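You operate a simulated robot arm through the tools that you are given. There is no shell and no other tool. Be economical: measure what you need, move in short steps, check, and stop when the job is done.

Carry out the task below with a simulated two-armed robot. There is one attempt and no reset: what you move stays moved.

JOB
Fit the shim that the shim display names between the locked small winder's flanges.
Fine: try the green button first, free the brown lever, seat the shim of the size shown, throw the lever to fast.

It is judged by the outcome, as a careful person would: the job done as asked, and still so three seconds after it is handed in. It fails if anything else is knocked over, pushed out of place, dropped, spilled or broken.

ROBOT AND FRAMES
Two 7-joint arms with two-finger parallel grippers on one trunk, on a base that drives. Base frame: it is fixed to the floor where the robot stands at the start and does not move with it; the origin is under the middle of the robot, x ahead of it, y to its left, z up. Readings come in mm, degrees, newtons and seconds.
The left shoulder is at the start at [50, 165, 1080], the right one opposite. With the tool pointing down near the work surface each hand reaches from about 100 to 640 mm from the robot's upright axis, wherever it stands, measured 20 degrees to its own side. Places, roughly: green button [500, 0, 700]; red switch [500, 400, 700]; brown lever [900, 300, 1000]; flange slot [900, 300, 800]; shim display [900, 400, 1100]. Payload 3.91 kg a hand.
The tool frame of a hand sits at the grasp point between the pads (the TCP): z along the fingers, y along the line on which they close. The tips reach 30 mm beyond it. The gripper opens to 110 mm. The fingers are 20 mm wide and 10 mm thick; the gripper's body (48 by 112 mm) begins 55 mm behind the TCP.
Orientation is told as [roll, pitch, yaw] about the base's x, y, z axes, in that order, counted from this pose: with the fingers straight down and closing along the base's y, the tool's x points along the base's -x, its y along +y and its z along -z.

CONTROLS
- The arms move only by the tool nudge_tool. It takes "left_motion", "right_motion" or both (then of equal length, played together; a hand with none holds still); each is a list of rows, each an object of numbers (a shift or turn left out is 0, a gripper value left out holds the last): "dx", "dy", "dz": the shift along the base's x, y, z in mm; "ax", "ay", "az": the turn, a rotation vector about the base's x, y, z in degrees. In form: [{"dx": .., "dy": .., "dz": .., "ax": .., "ay": .., "az": ..}, ...]. A call has 1 to 12 rows; each row shifts and turns the commanded pose from where the row before left it. "left_fingers" and "right_fingers" are, for a hand that has rows, the opening in per cent of the stroke, from 0 (shut) to 100 (fully open), set as the call begins (left out, the last holds). A row lasts 0.2 s, in which the tool goes at most 50 mm and 8.6 degrees; a call with a longer step from one row to the next is refused whole, and so is a gripper value outside its range. Where a pose cannot be reached the arm comes as near as it can. A force on the tool above 40 N (or 10 N above the force at the start of the call, whichever is more), or a blocked arm, ends the call early, and 0.2 s more pass. Each finger travels about 45 mm/s and halts on what it meets, pressing with about 29 N; the grip force reading is that of the motor and also rises with nothing between the fingers. The clock runs only during rows and for 0.2 s after the last one: add rows that do not move to give the fingers time. The reply holds the time, the measured pose of the TCP, the force on the tool along the base axes, the opening and the grip force, in the units named above and with some noise.
- Cameras (640 x 400 px; columns grow to the right, rows downward): "scene" is now at [119.2, 17.6, 1264.5]; the picture's right is [0.20, -0.98, 0.00], its down [-0.44, -0.09, -0.90] and it looks along [0.88, 0.18, -0.45] (base axes); focal length 214 px, centre (320, 200). "left" rides on the left gripper at [72, -17, -103] in its tool frame; the picture's right is [0.23, 0.97, 0.00], its down [-0.76, 0.18, -0.62] and it looks along [-0.61, 0.14, 0.78] (tool axes); focal length 222 px, centre (320, 200). "right" rides on the right gripper at [72, 17, -103] in its tool frame; the picture's right is [-0.23, 0.97, 0.00], its down [-0.76, -0.18, -0.62] and it looks along [-0.61, -0.14, 0.78] (tool axes); focal length 222 px, centre (320, 200). There is no depth. A picture from a camera that has moved, and an enlarged one, comes with that camera's place and axes in the base frame and with its lens.
- snapshot(camera): a new picture of that camera. The clock stands still meanwhile.
- move_column(by): slides the trunk up (or, below 0, down) by that many mm; the arms and the scene camera ride with it, the base frame stays. It gives what a move gives, with no picture.
- steer(legs): drives the robot by 1 to 6 legs, each [ahead, left, turn to the left] in mm, mm and degrees, along the robot's own axes; the way and the turn of a leg run together, so that a leg with both is an arc; at most 1500 mm and 180 degrees a leg. The arms and the cameras ride along, it lands a little off, and it stops where it bumps. It gives what a move gives.
- aim_head(pan, tilt): turns the head with the scene camera to pan (to the left, within 80 degrees either way) and tilt (down, from -29 to 69), counted from straight ahead of the robot. It gives what a move gives.
- zoom(camera, box): a new picture of the part [left, top, right, bottom] of that camera's present view, enlarged. The clock stands still meanwhile.
- job_done(): hands the job in; it is judged then, once.

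Work in short steps. Places have to be worked out from the pictures, the camera data and where the tool is seen: move nearer, look again, correct. Check each grasp and each placing, and mend what went wrong. You have 120 turns and 88 pictures in all, those below and enlarged ones among them. Open the grippers and draw the arms clear of the work before you hand the job in, unless the task says otherwise; then end with one line.

The tools are called as a command line: name --argument value ..., lists and objects as JSON in quotes. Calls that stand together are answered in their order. nudge_tool: Moves the arms, as the interface text tells. Its arguments: {"type":"object","properties":{"left_motion":{"type":"array","items":{"type":"object","properties":{"dx":{"type":"number"},"dy":{"type":"number"},"dz":{"type":"number"},"ax":{"type":"number"},"ay":{"type":"number"},"az":{"type":"number"}}}},"left_fingers":{"type":"number"},"right_motion":{"type":"array","items":{"type":"object","properties":{"dx":{"type":"number"},"dy":{"type":"number"},"dz":{"type":"number"},"ax":{"type":"number"},"ay":{"type":"number"},"az":{"type":"number"}}}},"right_fingers":{"type":"number"}},"required":[]} The other tools are called the same way: move_column (by) slides the trunk up or down; steer (legs) drives the base; aim_head (pan, tilt) turns the head that bears the scene camera; snapshot (camera) takes a picture; zoom (camera, box) takes an enlarged picture of a part of a camera's view; job_done () hands the job in.

At the start:

```text
clock: 0.0
left_ee_pos: [452.7, 308.5, 1214.9]
left_orientation: [0.0, -0.1, 0.0]
left_contact_force: [0.0, -0.5, 0.0]
left_finger_gap: 110.2
left_finger_force: 0.0
right_ee_pos: [416.7, -18.3, 1160.1]
right_orientation: [0.0, 0.0, -0.1]
right_contact_force: [-0.3, -0.7, -0.2]
right_finger_gap: 110.3
right_finger_force: 0.1
trunk travel left (down, up): [-300.0, 203.0]
robot x, y, heading: [-1.5, 0.0, -0.1]
head pan, tilt: [11.5, 26.4]
```

scene: 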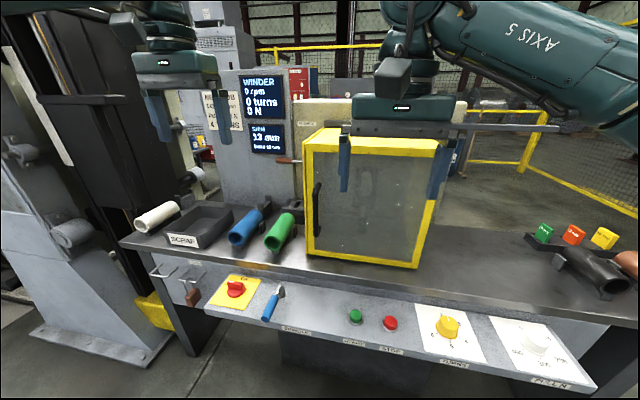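
right: 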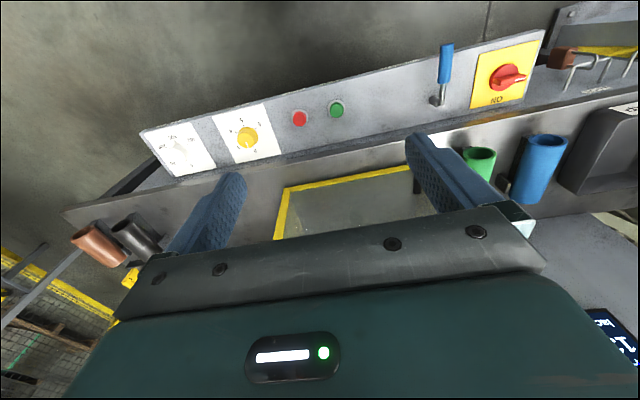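
left: 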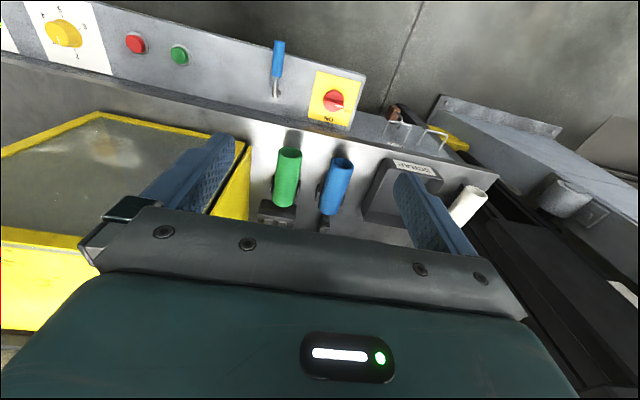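

The scene shows a winder bench with a display, a guard box, coloured tubes and a control panel. I'll enlarge the display and the panel to read them.

zoom --camera "scene" --box '[180, 50, 340, 170]'

zoom --camera "scene" --box '[120, 170, 360, 340]'

zoom --camera "scene" --box '[400, 200, 640, 390]'

```text
3.33 times, centred on (260, 110) of scene
camera zoom: at [119.2, 17.6, 1264.5], right [0.2, -0.98, 0.0], down [-0.44, -0.09, -0.9], along [0.88, 0.18, -0.45], focal length 715 px, centre (520, 500)
```

zoom: 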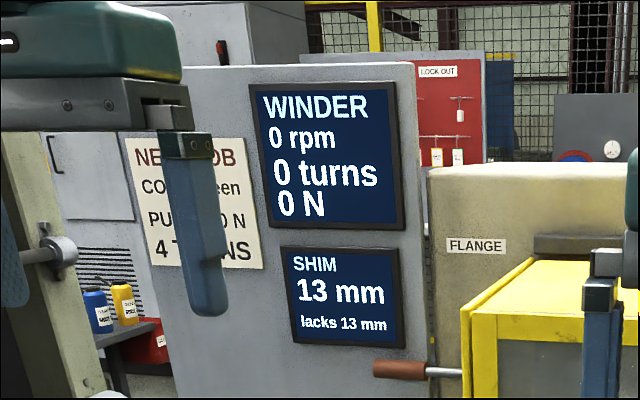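

```text
2.35 times, centred on (240, 255) of scene
camera zoom: at [119.2, 17.6, 1264.5], right [0.2, -0.98, 0.0], down [-0.44, -0.09, -0.9], along [0.88, 0.18, -0.45], focal length 505 px, centre (508, 71)
```

zoom: 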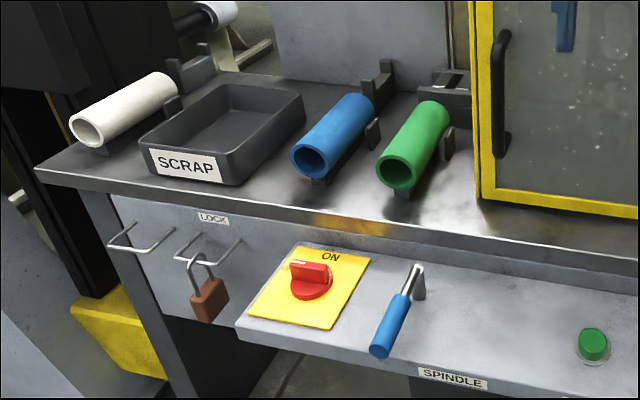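

```text
2.11 times, centred on (520, 295) of scene
camera zoom: at [119.2, 17.6, 1264.5], right [0.2, -0.98, 0.0], down [-0.44, -0.09, -0.9], along [0.88, 0.18, -0.45], focal length 452 px, centre (-101, 0)
```

zoom: 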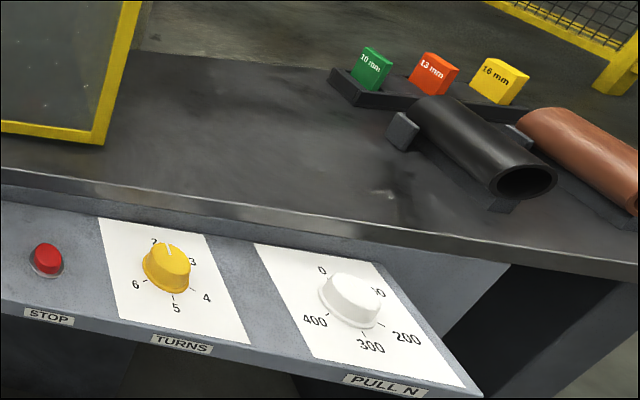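

The display calls for 13 mm (the orange shim). I need to see whether the red switch is on or off, and whether it is locked; I'll enlarge it.

zoom --camera "scene" --box '[140, 250, 300, 350]'

zoom --camera "left" --box '[240, 30, 480, 180]'

```text
4.00 times, centred on (220, 300) of scene
camera zoom: at [119.2, 17.6, 1264.5], right [0.2, -0.98, 0.0], down [-0.44, -0.09, -0.9], along [0.88, 0.18, -0.45], focal length 858 px, centre (720, -200)
```

zoom: 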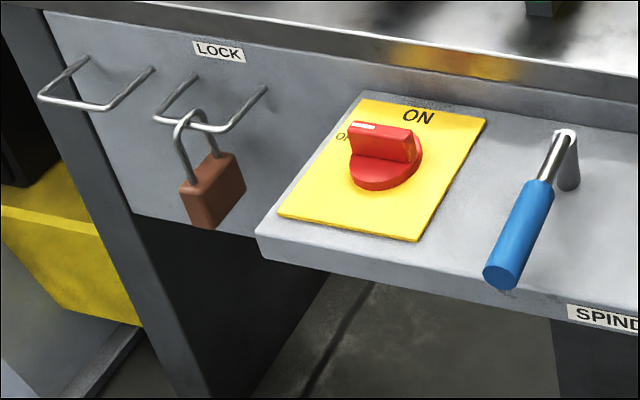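

```text
2.67 times, centred on (360, 105) of left
camera zoom: at [380.0, 291.4, 1318.3], right [-0.23, 0.97, 0.0], down [0.76, 0.18, 0.62], along [0.61, 0.14, -0.78], focal length 592 px, centre (213, 453)
```

zoom: 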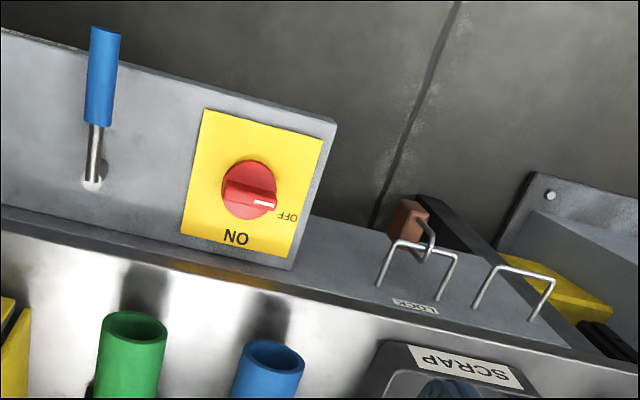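

The red switch points at OFF and the padlock hangs on the LOCK staple. The arms block the view of the flange area, so I'll draw them aside and look again.

nudge_tool --left_motion '[{"dx": -30, "dy": 30}, {"dx": -30, "dy": 30}, {"dx": -30, "dy": 30}, {"dx": -30, "dy": 30}, {"dx": -20, "dy": 30}, {}]' --right_motion '[{"dx": -20, "dy": -40}, {"dx": -20, "dy": -40}, {"dx": -20, "dy": -40}, {"dx": -20, "dy": -40}, {"dx": -20, "dy": -40}, {}]'

snapshot --camera "scene"

```text
clock: 1.4
left_ee_pos: [313.0, 460.5, 1213.8]
left_orientation: [-0.1, 0.0, 0.0]
left_contact_force: [-0.1, 0.2, -0.9]
left_finger_gap: 110.0
left_finger_force: 0.2
right_ee_pos: [316.0, -219.9, 1160.3]
right_orientation: [0.1, 0.2, 0.0]
right_contact_force: [0.0, -0.9, 0.0]
right_finger_gap: 110.1
right_finger_force: 0.1
trunk travel left (down, up): [-300.0, 203.0]
robot x, y, heading: [3.2, 1.2, 0.2]
head pan, tilt: [11.5, 26.4]
```

```text
79 pictures are left
camera scene: at [119.6, 17.8, 1264.4], right [0.2, -0.98, 0.0], down [-0.44, -0.09, -0.9], along [0.88, 0.18, -0.45], focal length 214 px, centre (320, 200)
```

scene: 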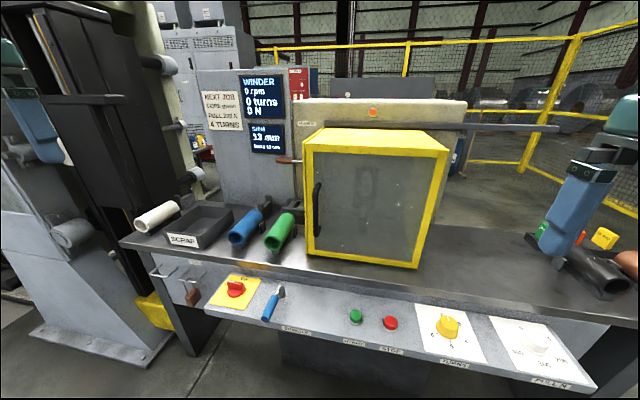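

zoom --camera "scene" --box '[180, 60, 500, 280]'

zoom --camera "scene" --box '[270, 90, 390, 170]'

```text
1.82 times, centred on (340, 170) of scene
camera zoom: at [119.6, 17.8, 1264.4], right [0.2, -0.98, 0.0], down [-0.44, -0.09, -0.9], along [0.88, 0.18, -0.45], focal length 390 px, centre (284, 254)
```

zoom: 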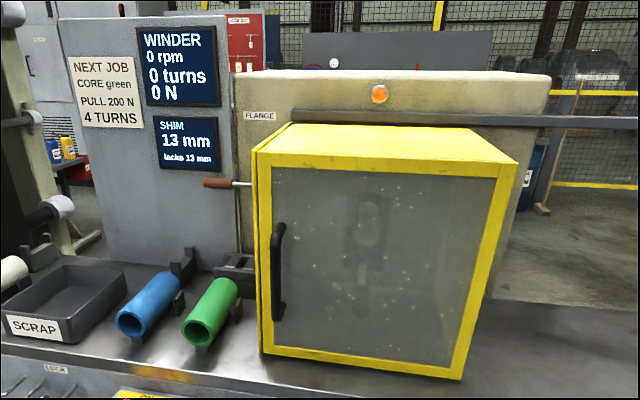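

```text
5.00 times, centred on (330, 130) of scene
camera zoom: at [119.6, 17.8, 1264.4], right [0.2, -0.98, 0.0], down [-0.44, -0.09, -0.9], along [0.88, 0.18, -0.45], focal length 1072 px, centre (270, 550)
```

zoom: 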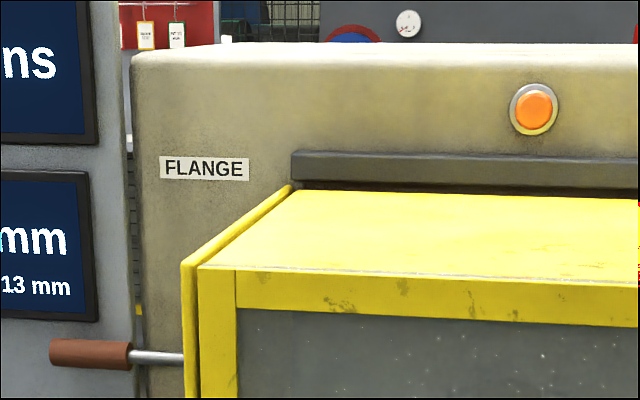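

The guard hangs on a rail and seems to slide right. Triangulating gives the green button at about (511, 1, 720). I'll bring the closed right hand above it and check with the right camera.

nudge_tool --right_motion '[{"dx": 32.5, "dy": 36.8}, {"dx": 32.5, "dy": 36.8}, {"dx": 32.5, "dy": 36.8}, {"dx": 32.5, "dy": 36.8}, {"dx": 32.5, "dy": 36.8}, {"dx": 32.5, "dy": 36.8}, {"dz": -45}, {"dz": -45}, {"dz": -45}, {"dz": -45}, {"dz": -45}, {"dz": -45}]' --right_fingers 0

snapshot --camera "right"

snapshot --camera "scene"

```text
clock: 4.0
left_ee_pos: [312.6, 460.4, 1214.0]
left_orientation: [0.0, 0.0, -0.1]
left_contact_force: [0.3, 0.5, 0.8]
left_finger_gap: 110.2
left_finger_force: 0.2
right_ee_pos: [510.9, 1.6, 890.2]
right_orientation: [0.0, 0.0, -0.1]
right_contact_force: [0.0, 0.5, 0.3]
right_finger_gap: 0.3
right_finger_force: 28.8
trunk travel left (down, up): [-300.0, 203.0]
robot x, y, heading: [-2.3, 1.0, 0.1]
head pan, tilt: [11.5, 26.4]
```

```text
76 pictures are left
camera right: at [439.9, 18.2, 993.3], right [0.23, 0.97, 0.0], down [0.76, -0.18, 0.62], along [0.61, -0.14, -0.78], focal length 222 px, centre (320, 200)
```

right: 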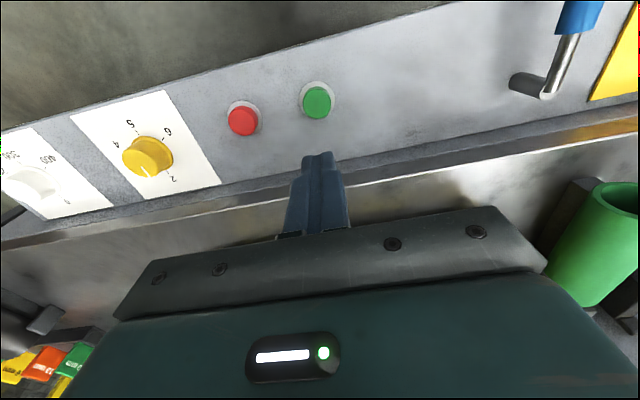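

```text
75 pictures are left
camera scene: at [119.4, 17.6, 1264.5], right [0.2, -0.98, 0.0], down [-0.44, -0.09, -0.9], along [0.88, 0.18, -0.45], focal length 214 px, centre (320, 200)
```

scene: 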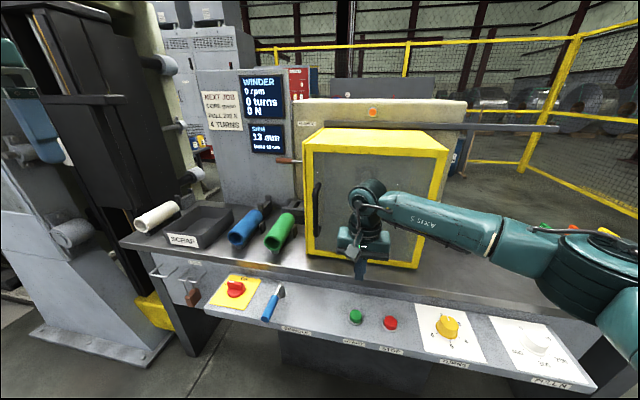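

Re-measured: the button top is at about (508, 1, 724). I'll descend to just above it, then press in small steps.

nudge_tool --right_motion '[{"dx": -2, "dz": -45}, {"dz": -45}, {"dz": -30}, {"dz": -8}, {"dz": -4}, {"dz": -3}, {"dz": -3}]'

snapshot --camera "scene"

```text
clock: 5.6
left_ee_pos: [310.9, 460.7, 1215.5]
left_orientation: [0.0, -0.2, 0.0]
left_contact_force: [0.0, -0.3, 0.1]
left_finger_gap: 110.2
left_finger_force: 0.1
right_ee_pos: [510.3, 1.2, 755.7]
right_orientation: [0.1, -0.2, -0.1]
right_contact_force: [-0.8, -3.3, 21.3]
right_finger_gap: 0.3
right_finger_force: 29.3
trunk travel left (down, up): [-300.0, 203.0]
robot x, y, heading: [2.9, 2.7, -0.1]
head pan, tilt: [11.5, 26.4]
```

```text
74 pictures are left
camera scene: at [117.5, 17.4, 1265.1], right [0.2, -0.98, 0.0], down [-0.43, -0.09, -0.9], along [0.88, 0.18, -0.44], focal length 214 px, centre (320, 200)
```

scene: 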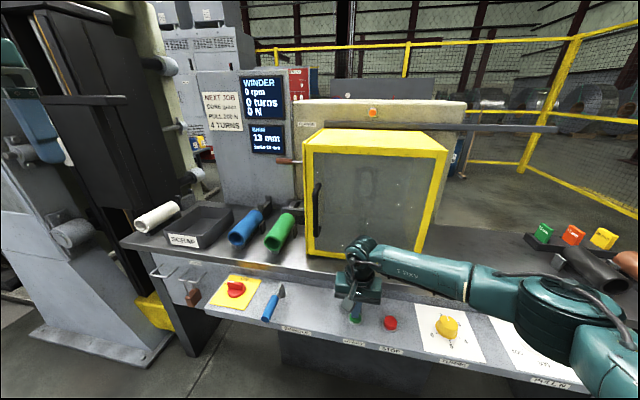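

Contact with 21 N; the button may not be fully in yet. I'll push slightly further and check the display and the press.

nudge_tool --right_motion '[{"dz": -2}, {"dz": -1.5}, {"dz": -1.5}]'

zoom --camera "right" --box '[220, 50, 420, 175]'

zoom --camera "scene" --box '[190, 60, 400, 190]'

```text
clock: 6.6
left_ee_pos: [310.0, 458.3, 1216.3]
left_orientation: [0.0, -0.1, 0.0]
left_contact_force: [-0.3, -0.1, -0.2]
left_finger_gap: 110.0
left_finger_force: 0.0
right_ee_pos: [510.3, 2.2, 754.4]
right_orientation: [0.2, -0.6, 0.0]
right_contact_force: [-8.1, -4.8, 27.9]
right_finger_gap: 0.0
right_finger_force: 28.9
trunk travel left (down, up): [-300.0, 203.0]
robot x, y, heading: [-1.1, 1.1, 0.1]
head pan, tilt: [11.5, 26.4]
stopped in row 3 (right hand): the force on the tool passed its limit (the readings are from after the stop); the commanded pose is now the measured one
```

```text
3.20 times, centred on (320, 112) of right
camera zoom: at [438.3, 18.5, 857.4], right [0.23, 0.97, 0.01], down [0.76, -0.18, 0.63], along [0.61, -0.14, -0.78], focal length 711 px, centre (320, 480)
```

zoom: 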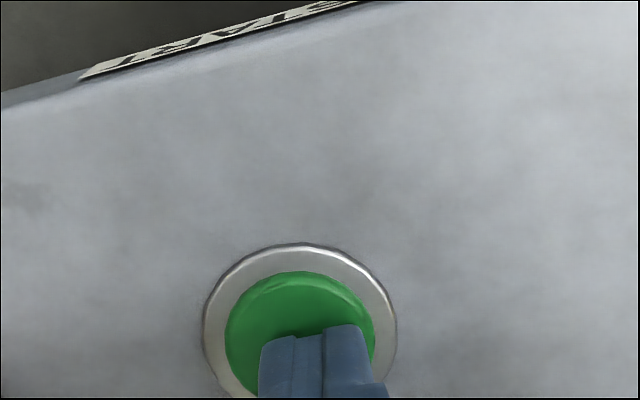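

```text
3.05 times, centred on (295, 125) of scene
camera zoom: at [116.5, 17.0, 1264.7], right [0.2, -0.98, 0.0], down [-0.43, -0.09, -0.9], along [0.88, 0.18, -0.44], focal length 654 px, centre (396, 429)
```

zoom: 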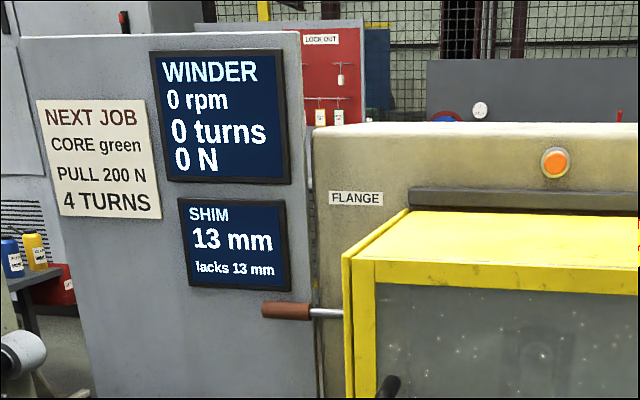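

The button went in, over 40 N was reached, and the winder stayed at 0 rpm: it is dead. I'll withdraw the right hand up and drive left for a look along the guard's left side.

nudge_tool --right_motion '[{"dz": 15}, {"dz": 40}, {"dz": 45}, {"dz": 45}, {"dz": 45}, {"dz": 45}, {"dx": -30, "dz": 35}, {"dx": -30, "dz": 35}, {"dx": -30, "dz": 35}, {"dx": -30, "dy": -30}, {"dx": -30, "dy": -30}, {"dx": -30, "dy": -30}]'

steer --legs '[[0, 350, 0]]'

aim_head --pan -8 --tilt 26

snapshot --camera "scene"

```text
clock: 9.2
left_ee_pos: [311.1, 458.8, 1215.7]
left_orientation: [0.0, 0.0, -0.1]
left_contact_force: [0.1, 0.8, 0.0]
left_finger_gap: 110.0
left_finger_force: 0.1
right_ee_pos: [329.9, -87.4, 1090.6]
right_orientation: [0.2, -0.3, -0.2]
right_contact_force: [0.5, 0.4, 0.3]
right_finger_gap: 0.2
right_finger_force: 29.2
trunk travel left (down, up): [-300.0, 203.0]
robot x, y, heading: [1.6, -1.9, 0.2]
head pan, tilt: [11.5, 26.4]
```

```text
clock: 11.5
left_ee_pos: [314.9, 813.1, 1214.3]
left_orientation: [0.0, 0.0, -0.2]
left_contact_force: [-0.7, 0.1, -1.0]
left_finger_gap: 110.1
left_finger_force: 0.1
right_ee_pos: [330.1, 266.9, 1090.1]
right_orientation: [0.2, -0.2, -0.3]
right_contact_force: [-0.4, 0.3, -1.1]
right_finger_gap: 0.1
right_finger_force: 29.2
trunk travel left (down, up): [-300.0, 203.0]
robot x, y, heading: [-2.6, 354.4, -0.2]
head pan, tilt: [11.5, 26.4]
```

```text
clock: 12.3
left_ee_pos: [315.2, 813.1, 1215.7]
left_orientation: [0.0, 0.0, -0.2]
left_contact_force: [-0.4, 0.2, 0.4]
left_finger_gap: 110.0
left_finger_force: 0.1
right_ee_pos: [330.1, 267.1, 1090.6]
right_orientation: [0.1, -0.2, -0.4]
right_contact_force: [-0.1, 0.7, -0.2]
right_finger_gap: 0.0
right_finger_force: 28.6
trunk travel left (down, up): [-300.0, 203.0]
robot x, y, heading: [1.4, 353.2, -0.2]
head pan, tilt: [-8.0, 26.0]
```

```text
71 pictures are left
camera scene: at [120.9, 341.3, 1265.2], right [-0.14, -0.99, 0.0], down [-0.43, 0.06, -0.9], along [0.89, -0.13, -0.44], focal length 214 px, centre (320, 200)
```

scene: 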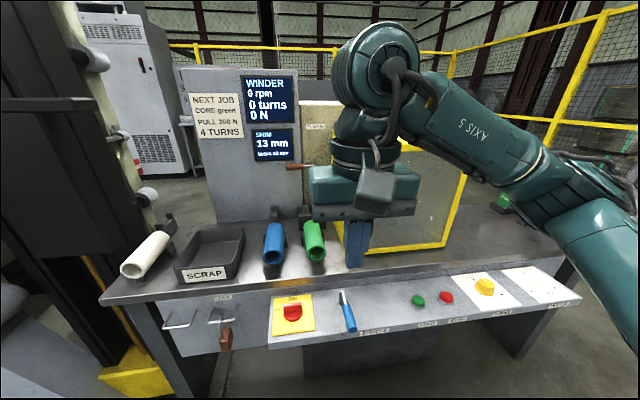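

The right hand blocks the guard, so I'll shift it to the right and look again.

nudge_tool --right_motion '[{"dy": -45}, {"dy": -45}, {"dy": -45}, {"dy": -45, "dx": -10}, {"dy": -45, "dx": -10}, {}]'

zoom --camera "scene" --box '[200, 60, 520, 260]'

```text
clock: 13.7
left_ee_pos: [314.5, 813.4, 1214.0]
left_orientation: [0.0, 0.0, -0.2]
left_contact_force: [0.1, 0.1, 0.8]
left_finger_gap: 110.1
left_finger_force: 0.0
right_ee_pos: [310.6, 42.0, 1089.9]
right_orientation: [0.1, -0.1, -0.2]
right_contact_force: [-0.5, 0.2, -0.1]
right_finger_gap: 0.0
right_finger_force: 29.1
trunk travel left (down, up): [-300.0, 203.0]
robot x, y, heading: [0.7, 356.2, -0.5]
head pan, tilt: [-8.0, 26.0]
```

```text
2.00 times, centred on (360, 160) of scene
camera zoom: at [121.0, 341.4, 1265.2], right [-0.14, -0.99, 0.0], down [-0.43, 0.06, -0.9], along [0.89, -0.13, -0.44], focal length 429 px, centre (240, 280)
```

zoom: 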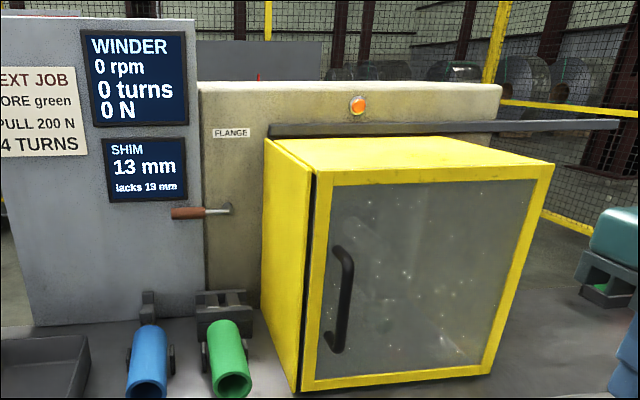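

The flange jaws seem to be the grey block behind the green tube, under the FLANGE label and the brown lever. I'll enlarge both.

zoom --camera "scene" --box '[270, 185, 350, 235]'

zoom --camera "scene" --box '[270, 110, 350, 185]'

```text
8.00 times, centred on (310, 210) of scene
camera zoom: at [121.0, 341.4, 1265.2], right [-0.14, -0.99, 0.0], down [-0.43, 0.06, -0.9], along [0.89, -0.13, -0.44], focal length 1716 px, centre (400, 120)
```

zoom: 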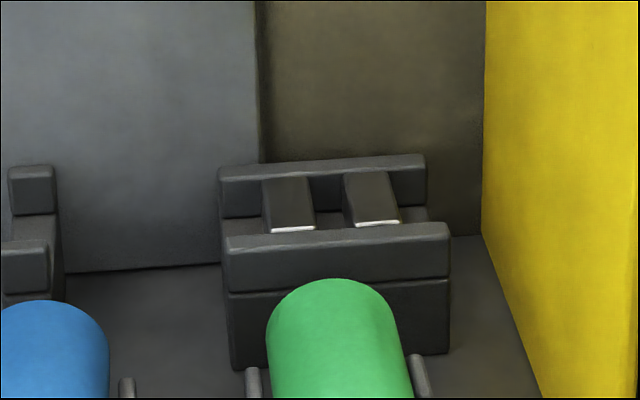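

```text
5.33 times, centred on (310, 148) of scene
camera zoom: at [121.0, 341.4, 1265.2], right [-0.14, -0.99, 0.0], down [-0.43, 0.06, -0.9], along [0.89, -0.13, -0.44], focal length 1144 px, centre (373, 480)
```

zoom: 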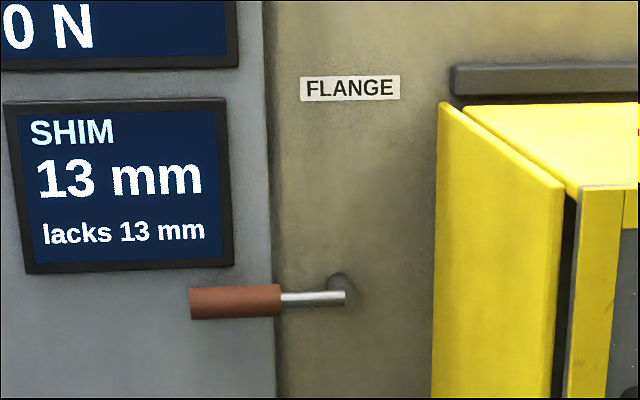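

The slot is between the two dark flange blocks, open at the top, at about (910, 258, 840). The lever's pivot is at about (920, 248, 1022) with the handle pointing left. I'll drive ahead gently to get within reach.

steer --legs '[[120, -150, 0]]'

aim_head --pan 5 --tilt 30

snapshot --camera "scene"

```text
clock: 15.2
left_ee_pos: [433.5, 666.1, 1214.5]
left_orientation: [0.0, 0.0, 0.0]
left_contact_force: [1.5, -0.9, -0.5]
left_finger_gap: 110.3
left_finger_force: 0.0
right_ee_pos: [430.6, -105.5, 1090.4]
right_orientation: [0.1, -0.2, 0.0]
right_contact_force: [0.0, 0.1, -0.4]
right_finger_gap: 0.0
right_finger_force: 29.1
trunk travel left (down, up): [-300.0, 203.0]
robot x, y, heading: [120.0, 208.6, -0.3]
head pan, tilt: [-8.0, 26.0]
```

```text
clock: 16.0
left_ee_pos: [432.2, 666.5, 1214.6]
left_orientation: [-0.1, 0.0, 0.0]
left_contact_force: [0.3, 0.5, 0.5]
left_finger_gap: 110.1
left_finger_force: 0.1
right_ee_pos: [431.4, -104.7, 1090.6]
right_orientation: [0.1, -0.4, -0.1]
right_contact_force: [0.1, -0.2, 0.1]
right_finger_gap: 0.0
right_finger_force: 29.2
trunk travel left (down, up): [-300.0, 203.0]
robot x, y, heading: [118.9, 206.1, -0.2]
head pan, tilt: [5.0, 30.0]
```

```text
67 pictures are left
camera scene: at [238.8, 214.1, 1258.9], right [0.09, -1.0, 0.0], down [-0.5, -0.04, -0.87], along [0.86, 0.07, -0.5], focal length 214 px, centre (320, 200)
```

scene: 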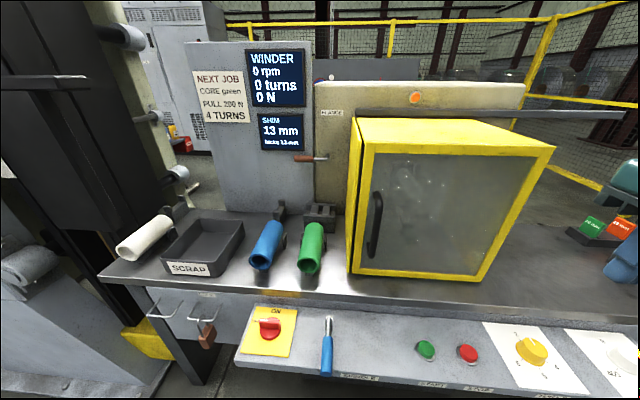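

No bump. I'll enlarge the lever and slot from here to triangulate with the earlier view.

zoom --camera "scene" --box '[280, 135, 376, 235]'

```text
4.00 times, centred on (328, 185) of scene
camera zoom: at [238.8, 214.1, 1258.9], right [0.09, -1.0, 0.0], down [-0.5, -0.04, -0.87], along [0.86, 0.07, -0.5], focal length 858 px, centre (288, 260)
```

zoom: 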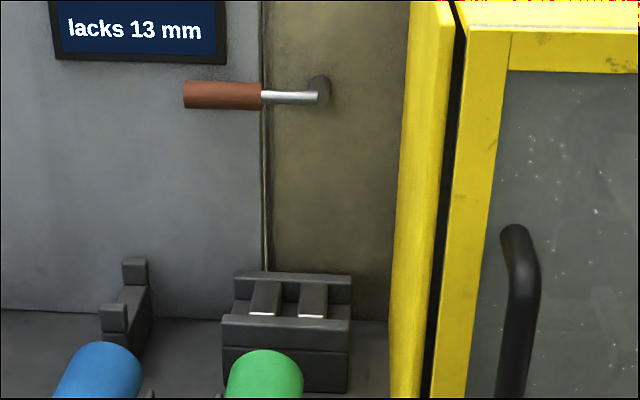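

Triangulation puts the lever handle along y from 292 to 357 at x≈910, z≈1023, with the pivot at y≈247, and the slot's top at about (865–914, 267, 841). I'll turn the left hand to point forward, closing vertically, in front of the handle.

nudge_tool --left_motion '[{"dx": 10, "dy": -15, "dz": -8, "ay": -8.2}, {"dx": 10, "dy": -15, "dz": -8, "ay": -8.2}, {"dx": 10, "dy": -15, "dz": -8, "ay": -8.2}, {"dx": 10, "dy": -15, "dz": -8, "ay": -8.2}, {"dx": 10, "dy": -15, "dz": -8, "ay": -8.2}, {"dx": 10, "dy": -15, "dz": -8, "ay": -8.2}, {"dx": 10, "dy": -15, "dz": -8, "ay": -8.2}, {"dx": 10, "dy": -15, "dz": -8, "ay": -8.2}, {"dx": 10, "dy": -15, "dz": -8, "ay": -8.2}, {"dx": 10, "dy": -15, "dz": -8, "ay": -8.2}, {"dx": 10, "dy": -15, "dz": -8, "ay": -8.0}, {}]'

nudge_tool --left_motion '[{"dx": 10, "dy": -15, "dz": -9, "ax": 8.2}, {"dx": 10, "dy": -15, "dz": -9, "ax": 8.2}, {"dx": 10, "dy": -15, "dz": -9, "ax": 8.2}, {"dx": 10, "dy": -15, "dz": -9, "ax": 8.2}, {"dx": 10, "dy": -15, "dz": -9, "ax": 8.2}, {"dx": 10, "dy": -15, "dz": -9, "ax": 8.2}, {"dx": 10, "dy": -15, "dz": -9, "ax": 8.2}, {"dx": 10, "dy": -15, "dz": -9, "ax": 8.2}, {"dx": 10, "dy": -15, "dz": -9, "ax": 8.2}, {"dx": 10, "dy": -15, "dz": -9, "ax": 8.2}, {"dx": 10, "dy": -15, "dz": -9, "ax": 8.0}, {}]' --left_fingers 50

snapshot --camera "scene"

snapshot --camera "left"

```text
clock: 18.6
left_ee_pos: [566.7, 511.0, 1136.8]
left_orientation: [173.6, -90.0, -173.7]
left_contact_force: [-0.8, 0.4, 0.7]
left_finger_gap: 109.7
left_finger_force: 0.1
left hand out of reach, approached as far as the arm can: row 10, 11
right_ee_pos: [430.8, -104.8, 1089.5]
right_orientation: [0.1, -0.3, -0.2]
right_contact_force: [-0.4, 0.2, 0.4]
right_finger_gap: 0.0
right_finger_force: 28.6
trunk travel left (down, up): [-300.0, 203.0]
robot x, y, heading: [120.6, 206.8, -0.1]
head pan, tilt: [5.0, 30.0]
```

```text
clock: 21.2
left_ee_pos: [676.2, 346.9, 1036.9]
left_orientation: [90.0, 0.2, -90.1]
left_contact_force: [-1.1, 0.7, 0.2]
left_finger_gap: 55.3
left_finger_force: 0.2
right_ee_pos: [430.4, -104.3, 1090.6]
right_orientation: [0.2, -0.2, -0.1]
right_contact_force: [-0.3, 0.1, 0.2]
right_finger_gap: 0.0
right_finger_force: 29.0
trunk travel left (down, up): [-300.0, 203.0]
robot x, y, heading: [121.4, 204.0, -0.2]
head pan, tilt: [5.0, 30.0]
```

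```text
65 pictures are left
camera scene: at [238.8, 214.2, 1258.9], right [0.09, -1.0, 0.0], down [-0.5, -0.04, -0.87], along [0.86, 0.07, -0.5], focal length 214 px, centre (320, 200)
```

scene: 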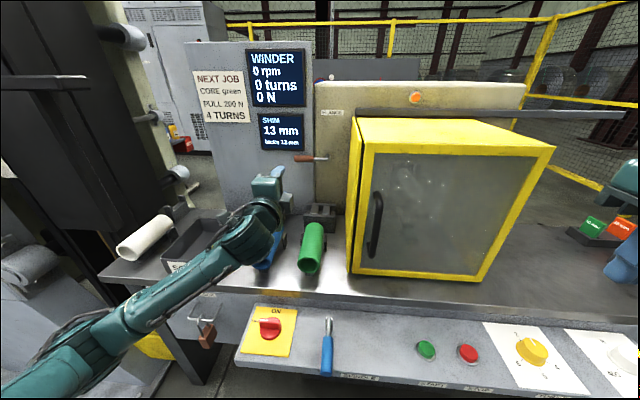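

```text
64 pictures are left
camera left: at [572.9, 419.3, 1021.4], right [0.0, 0.22, 0.97], down [-0.62, -0.76, 0.17], along [0.78, -0.61, 0.14], focal length 222 px, centre (320, 200)
```

left: 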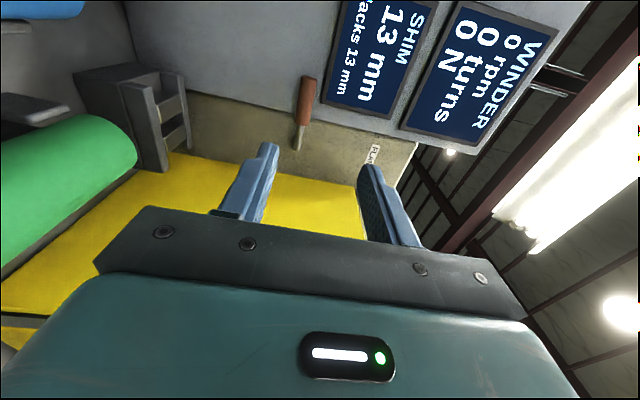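

The left camera confirms the handle at about (910, 329, 1021). I'll advance until the tips are just before it.

nudge_tool --left_motion '[{"dx": 40, "dy": -7, "dz": -5}, {"dx": 40, "dy": -7, "dz": -5}, {"dx": 40, "dy": -8, "dz": -5}, {"dx": 40}, {"dx": 20}, {}]'

snapshot --camera "left"

zoom --camera "scene" --box '[230, 120, 390, 220]'

```text
clock: 22.6
left_ee_pos: [857.8, 325.1, 1022.7]
left_orientation: [90.0, 0.1, -89.9]
left_contact_force: [0.0, 0.1, 0.1]
left_finger_gap: 55.2
left_finger_force: 0.0
right_ee_pos: [430.7, -104.6, 1090.2]
right_orientation: [0.2, -0.3, -0.2]
right_contact_force: [0.7, 0.2, 0.3]
right_finger_gap: 0.1
right_finger_force: 29.1
trunk travel left (down, up): [-300.0, 203.0]
robot x, y, heading: [115.9, 204.5, -0.1]
head pan, tilt: [5.0, 30.0]
```

```text
63 pictures are left
camera left: at [753.4, 397.7, 1007.2], right [0.0, 0.23, 0.97], down [-0.62, -0.76, 0.18], along [0.78, -0.61, 0.14], focal length 222 px, centre (320, 200)
```

left: 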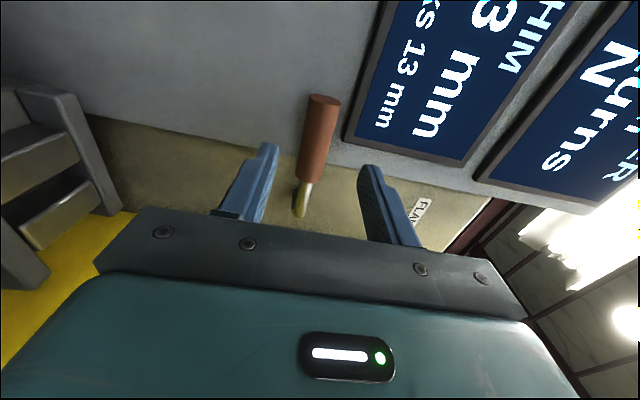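

```text
4.00 times, centred on (310, 170) of scene
camera zoom: at [238.8, 214.2, 1258.9], right [0.09, -1.0, 0.0], down [-0.5, -0.04, -0.87], along [0.86, 0.07, -0.5], focal length 858 px, centre (360, 320)
```

zoom: 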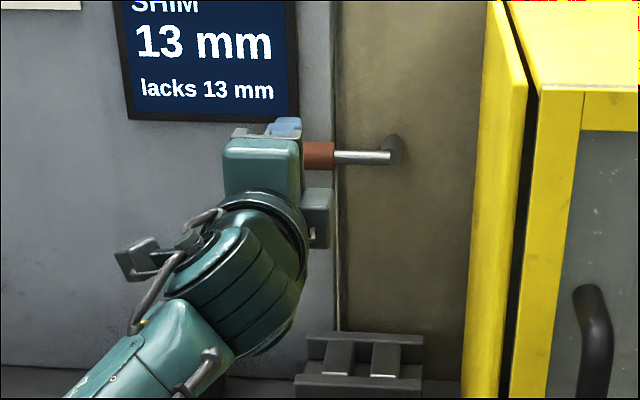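

The handle lies between the fingers. I'll advance the last 35 mm and close on it.

nudge_tool --left_motion '[{"dx": 15}, {"dx": 12}, {"dx": 8}, {}]'

nudge_tool --left_motion '[{}, {}, {}, {}]' --left_fingers 0

snapshot --camera "left"

```text
clock: 23.6
left_ee_pos: [892.2, 325.1, 1022.9]
left_orientation: [90.0, -0.1, -90.0]
left_contact_force: [-1.4, 0.0, 0.9]
left_finger_gap: 55.3
left_finger_force: 0.0
right_ee_pos: [431.7, -105.4, 1089.9]
right_orientation: [0.1, -0.3, -0.1]
right_contact_force: [0.1, 0.1, 0.3]
right_finger_gap: 0.0
right_finger_force: 28.8
trunk travel left (down, up): [-300.0, 203.0]
robot x, y, heading: [115.0, 209.4, 0.0]
head pan, tilt: [5.0, 30.0]
```

```text
clock: 24.6
left_ee_pos: [892.5, 324.6, 1020.6]
left_orientation: [89.9, 0.1, -90.0]
left_contact_force: [-4.5, -0.3, -5.6]
left_finger_gap: 21.7
left_finger_force: 45.3
right_ee_pos: [431.9, -104.6, 1090.7]
right_orientation: [0.1, -0.1, -0.1]
right_contact_force: [0.5, -0.7, 0.6]
right_finger_gap: 0.0
right_finger_force: 29.3
trunk travel left (down, up): [-300.0, 203.0]
robot x, y, heading: [117.5, 205.2, 0.1]
head pan, tilt: [5.0, 30.0]
```

```text
61 pictures are left
camera left: at [787.9, 397.4, 1005.6], right [0.0, 0.23, 0.97], down [-0.62, -0.76, 0.18], along [0.78, -0.61, 0.14], focal length 222 px, centre (320, 200)
```

left: 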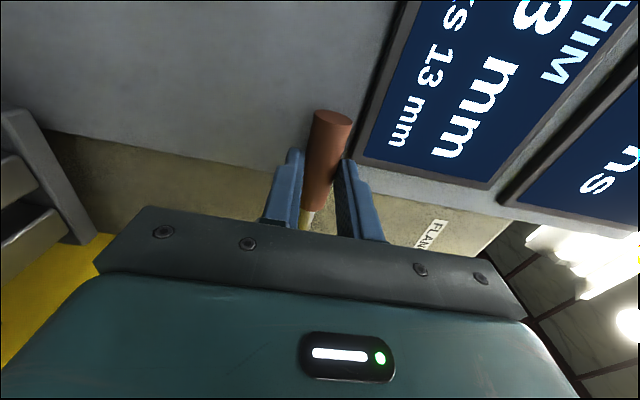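

The handle is gripped (gap 22 mm). I'll try it gently upward along its arc first and watch the force.

nudge_tool --left_motion '[{"dz": 5.4, "dy": -0.2, "ax": 4}, {"dz": 5.4, "dy": -0.6, "ax": 4}]'

```text
clock: 25.2
left_ee_pos: [890.9, 324.0, 1032.1]
left_orientation: [89.8, 8.1, -90.0]
left_contact_force: [-11.0, -0.8, -8.4]
left_finger_gap: 21.9
left_finger_force: 45.1
right_ee_pos: [431.2, -104.6, 1088.3]
right_orientation: [0.1, -0.2, -0.1]
right_contact_force: [-0.6, 0.0, -0.5]
right_finger_gap: 0.1
right_finger_force: 28.9
trunk travel left (down, up): [-300.0, 203.0]
robot x, y, heading: [118.6, 208.0, 0.1]
head pan, tilt: [5.0, 30.0]
```

It follows upward easily. I'll continue the arc to about 40° and check with a picture.

nudge_tool --left_motion '[{"dz": 10.6, "dy": -2.2, "ax": 8}, {"dz": 10.2, "dy": -3.7, "ax": 8}, {"dz": 9.6, "dy": -5.2, "ax": 8}, {"dz": 8.8, "dy": -6.3, "ax": 8}]'

zoom --camera "scene" --box '[230, 100, 390, 240]'

snapshot --camera "left"

```text
clock: 26.2
left_ee_pos: [891.7, 306.8, 1070.5]
left_orientation: [89.7, 40.2, -90.2]
left_contact_force: [-5.3, -2.4, -13.9]
left_finger_gap: 21.7
left_finger_force: 45.1
right_ee_pos: [432.9, -103.5, 1089.6]
right_orientation: [0.2, -0.2, -0.2]
right_contact_force: [0.2, -0.1, 0.7]
right_finger_gap: 0.0
right_finger_force: 29.0
trunk travel left (down, up): [-300.0, 203.0]
robot x, y, heading: [122.0, 208.1, 0.1]
head pan, tilt: [5.0, 30.0]
```

```text
2.86 times, centred on (310, 170) of scene
camera zoom: at [240.0, 214.0, 1258.6], right [0.09, -1.0, 0.0], down [-0.5, -0.04, -0.87], along [0.86, 0.07, -0.5], focal length 613 px, centre (349, 286)
```

zoom: 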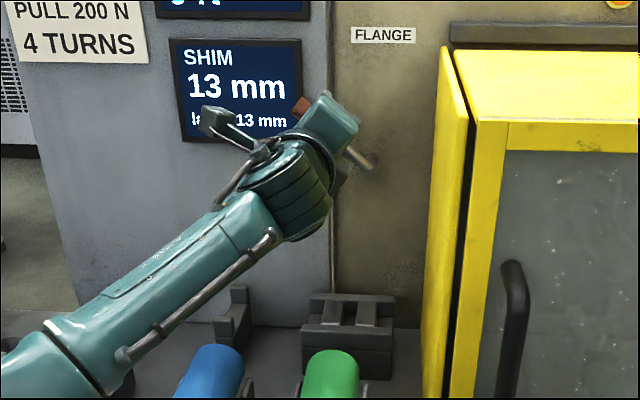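

```text
59 pictures are left
camera left: at [788.2, 372.4, 1105.5], right [0.0, -0.45, 0.89], down [-0.62, -0.7, -0.35], along [0.78, -0.56, -0.29], focal length 222 px, centre (320, 200)
```

left: 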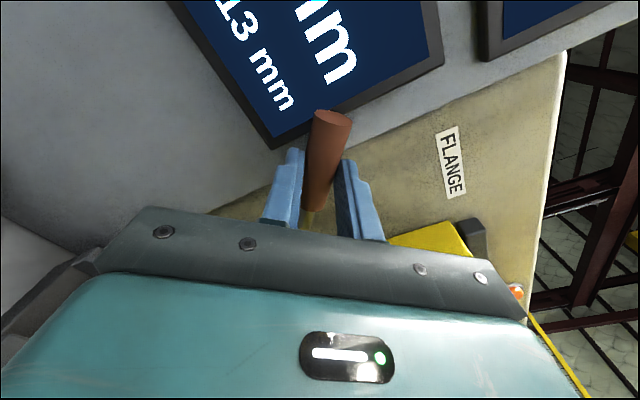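

The lever turns with the hand; I'll continue up toward vertical, to its stop.

nudge_tool --left_motion '[{"dz": 7.9, "dy": -7.6, "ax": 8}, {"dz": 6.7, "dy": -8.6, "ax": 8}, {"dz": 5.4, "dy": -9.4, "ax": 8}, {"dz": 4.1, "dy": -10.1, "ax": 8}, {"dz": 2.6, "dy": -10.6, "ax": 8}, {"dz": 1.2, "dy": -10.8, "ax": 8}]'

zoom --camera "scene" --box '[250, 90, 390, 230]'

```text
clock: 27.6
left_ee_pos: [892.0, 249.6, 1097.1]
left_orientation: [81.6, 88.1, -98.3]
left_contact_force: [-8.6, -0.6, -15.5]
left_finger_gap: 21.9
left_finger_force: 45.5
right_ee_pos: [430.4, -105.1, 1088.6]
right_orientation: [0.1, -0.2, -0.2]
right_contact_force: [0.3, 0.2, 0.1]
right_finger_gap: 0.0
right_finger_force: 29.0
trunk travel left (down, up): [-300.0, 203.0]
robot x, y, heading: [117.0, 207.9, 0.0]
head pan, tilt: [5.0, 30.0]
```

```text
2.86 times, centred on (320, 160) of scene
camera zoom: at [239.8, 214.3, 1258.7], right [0.09, -1.0, 0.0], down [-0.5, -0.04, -0.87], along [0.86, 0.07, -0.5], focal length 613 px, centre (320, 314)
```

zoom: 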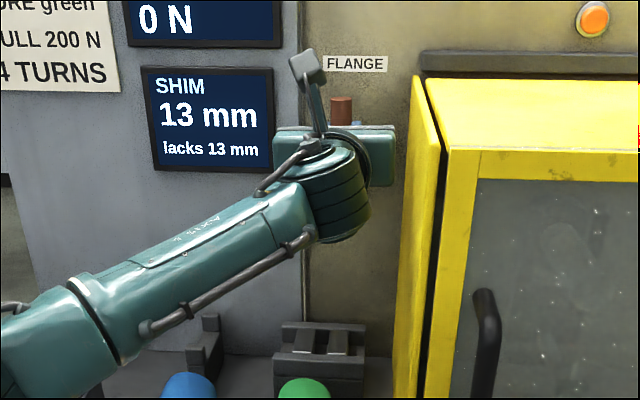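

The lever stands upright. I'll probe 4° more for a stop, since the guard's wall is near.

nudge_tool --left_motion '[{"dy": -2.7, "ax": 2}, {"dy": -2.7, "ax": 2}]'

snapshot --camera "left"

```text
clock: 28.2
left_ee_pos: [892.0, 247.4, 1097.2]
left_orientation: [-80.2, 88.3, 99.9]
left_contact_force: [-13.2, 5.4, -16.4]
left_finger_gap: 21.8
left_finger_force: 45.5
right_ee_pos: [432.2, -103.6, 1090.4]
right_orientation: [0.2, -0.2, -0.2]
right_contact_force: [-0.1, 0.1, -0.2]
right_finger_gap: 0.0
right_finger_force: 29.2
trunk travel left (down, up): [-300.0, 203.0]
robot x, y, heading: [118.8, 206.4, 0.2]
head pan, tilt: [5.0, 30.0]
```

```text
57 pictures are left
camera left: at [788.3, 261.7, 1171.6], right [0.0, -0.98, 0.2], down [-0.63, -0.16, -0.76], along [0.78, -0.12, -0.62], focal length 222 px, centre (320, 200)
```

left: 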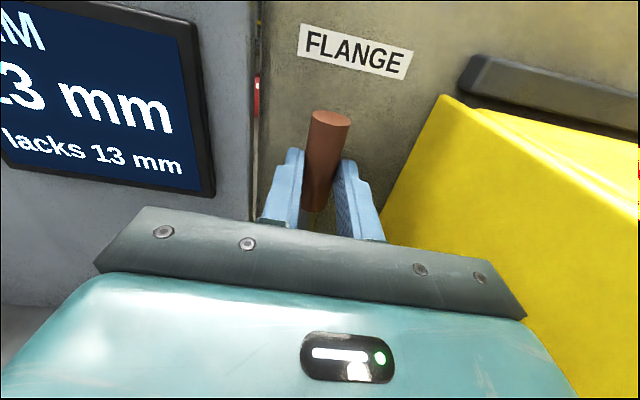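

There is a stop at vertical. I'll release, back away and check that the lever stays and whether the flange gap changed.

nudge_tool --left_motion '[{}, {}, {}, {"dx": -20}, {"dx": -40}, {"dx": -40}, {"dx": -40}, {"dx": -20, "dy": 40}, {"dy": 48}, {"dy": 48}, {"dy": 48}]' --left_fingers 45

zoom --camera "scene" --box '[280, 115, 376, 235]'

```text
clock: 30.6
left_ee_pos: [731.0, 428.2, 1098.7]
left_orientation: [-90.3, 88.1, 89.7]
left_contact_force: [-0.4, 0.2, -0.7]
left_finger_gap: 49.6
left_finger_force: 0.0
right_ee_pos: [430.8, -104.1, 1090.5]
right_orientation: [0.0, -0.3, -0.1]
right_contact_force: [-0.6, -0.5, 0.9]
right_finger_gap: 0.0
right_finger_force: 28.9
trunk travel left (down, up): [-300.0, 203.0]
robot x, y, heading: [120.0, 205.4, -0.0]
head pan, tilt: [5.0, 30.0]
```

```text
3.33 times, centred on (328, 175) of scene
camera zoom: at [238.6, 214.6, 1258.9], right [0.09, -1.0, 0.0], down [-0.5, -0.04, -0.87], along [0.86, 0.07, -0.5], focal length 715 px, centre (293, 283)
```

zoom: 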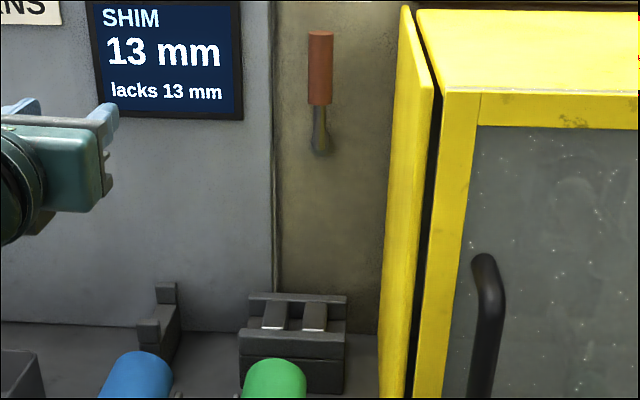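

The lever stays up. I'll enlarge the flange to compare the gap.

zoom --camera "scene" --box '[300, 190, 348, 220]'

```text
13.33 times, centred on (324, 205) of scene
camera zoom: at [238.6, 214.6, 1258.9], right [0.09, -1.0, 0.0], down [-0.5, -0.04, -0.87], along [0.86, 0.07, -0.5], focal length 2860 px, centre (267, 133)
```

zoom: 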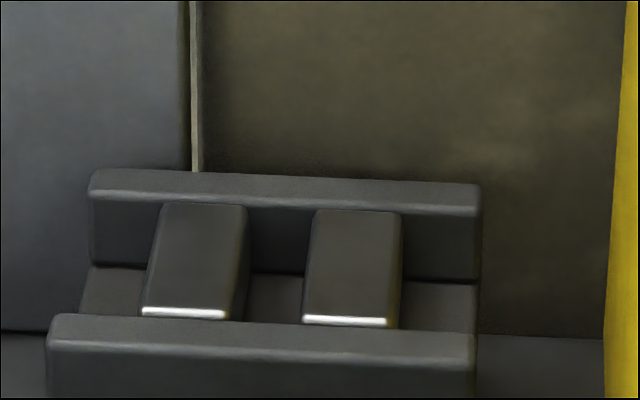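

The gap is about 19 mm, enough for the 13 mm shim. Next I'll draw the left arm back, turn it to point down, and drive to the shim stand at about (852, -676, 840).

nudge_tool --left_motion '[{"dx": -35, "dz": 12, "ay": 8.2}, {"dx": -35, "dz": 12, "ay": 8.2}, {"dx": -35, "dz": 12, "ay": 8.2}, {"dx": -35, "dz": 12, "ay": 8.2}, {"dx": -35, "dz": 12, "ay": 8.2}, {"dx": -35, "dz": 12, "ay": 8.2}, {"dx": -35, "dz": 12, "ay": 8.2}, {"dx": -35, "ay": 8.2}, {"dx": -20, "ay": 8.2}, {"ay": 8.2}, {"ay": 8}, {}]'

steer --legs '[[-120, 0, 0], [0, -900, 0]]'

aim_head --pan 5 --tilt 28

snapshot --camera "scene"

```text
clock: 33.2
left_ee_pos: [431.0, 426.3, 1185.4]
left_orientation: [0.0, -0.2, 178.0]
left_contact_force: [-0.8, -0.3, -1.1]
left_finger_gap: 49.4
left_finger_force: 0.1
right_ee_pos: [430.8, -104.8, 1090.6]
right_orientation: [0.2, -0.2, -0.1]
right_contact_force: [0.4, 0.5, 0.3]
right_finger_gap: 0.0
right_finger_force: 28.7
trunk travel left (down, up): [-300.0, 203.0]
robot x, y, heading: [118.9, 207.6, -0.0]
head pan, tilt: [5.0, 30.0]
```

```text
clock: 38.7
left_ee_pos: [309.5, -470.1, 1185.0]
left_orientation: [0.0, 0.0, 176.9]
left_contact_force: [0.8, 0.4, -0.6]
left_finger_gap: 49.7
left_finger_force: 0.1
right_ee_pos: [299.2, -1002.9, 1089.0]
right_orientation: [0.2, -0.3, -1.1]
right_contact_force: [0.1, 0.3, -0.2]
right_finger_gap: 0.4
right_finger_force: 28.9
trunk travel left (down, up): [-300.0, 203.0]
robot x, y, heading: [-10.7, -686.3, -1.2]
head pan, tilt: [5.0, 30.0]
```

```text
clock: 39.4
left_ee_pos: [307.3, -470.8, 1185.6]
left_orientation: [0.0, 0.0, 176.9]
left_contact_force: [-0.8, 0.5, -0.2]
left_finger_gap: 49.2
left_finger_force: 0.0
right_ee_pos: [299.2, -1002.7, 1090.3]
right_orientation: [0.1, -0.3, -1.0]
right_contact_force: [0.2, -0.1, -0.1]
right_finger_gap: 0.0
right_finger_force: 29.1
trunk travel left (down, up): [-300.0, 203.0]
robot x, y, heading: [-8.1, -684.3, -1.2]
head pan, tilt: [5.0, 28.0]
```

```text
54 pictures are left
camera scene: at [113.5, -680.9, 1262.0], right [0.07, -1.0, 0.0], down [-0.47, -0.03, -0.88], along [0.88, 0.06, -0.47], focal length 214 px, centre (320, 200)
```

scene: 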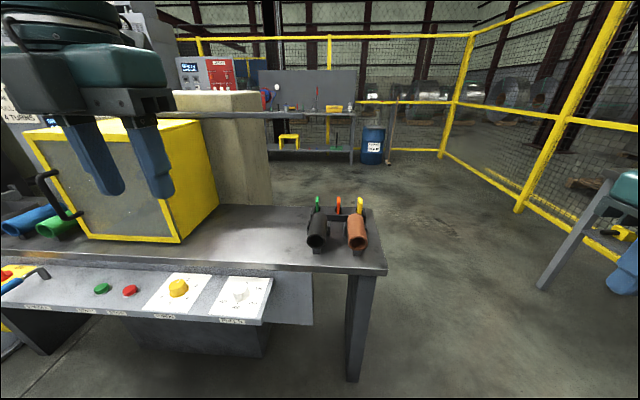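

The shims stand in the rack with their thickness along y, the same as the slot. Enlarging them.

zoom --camera "scene" --box '[290, 185, 386, 255]'

```text
5.71 times, centred on (338, 220) of scene
camera zoom: at [113.5, -680.9, 1262.0], right [0.07, -1.0, 0.0], down [-0.47, -0.03, -0.88], along [0.88, 0.06, -0.47], focal length 1226 px, centre (217, 86)
```

zoom: 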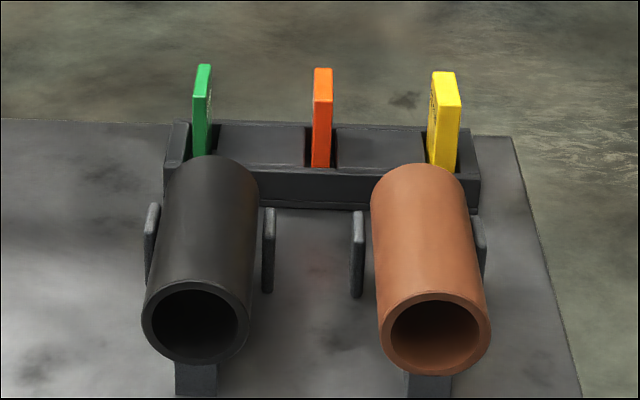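

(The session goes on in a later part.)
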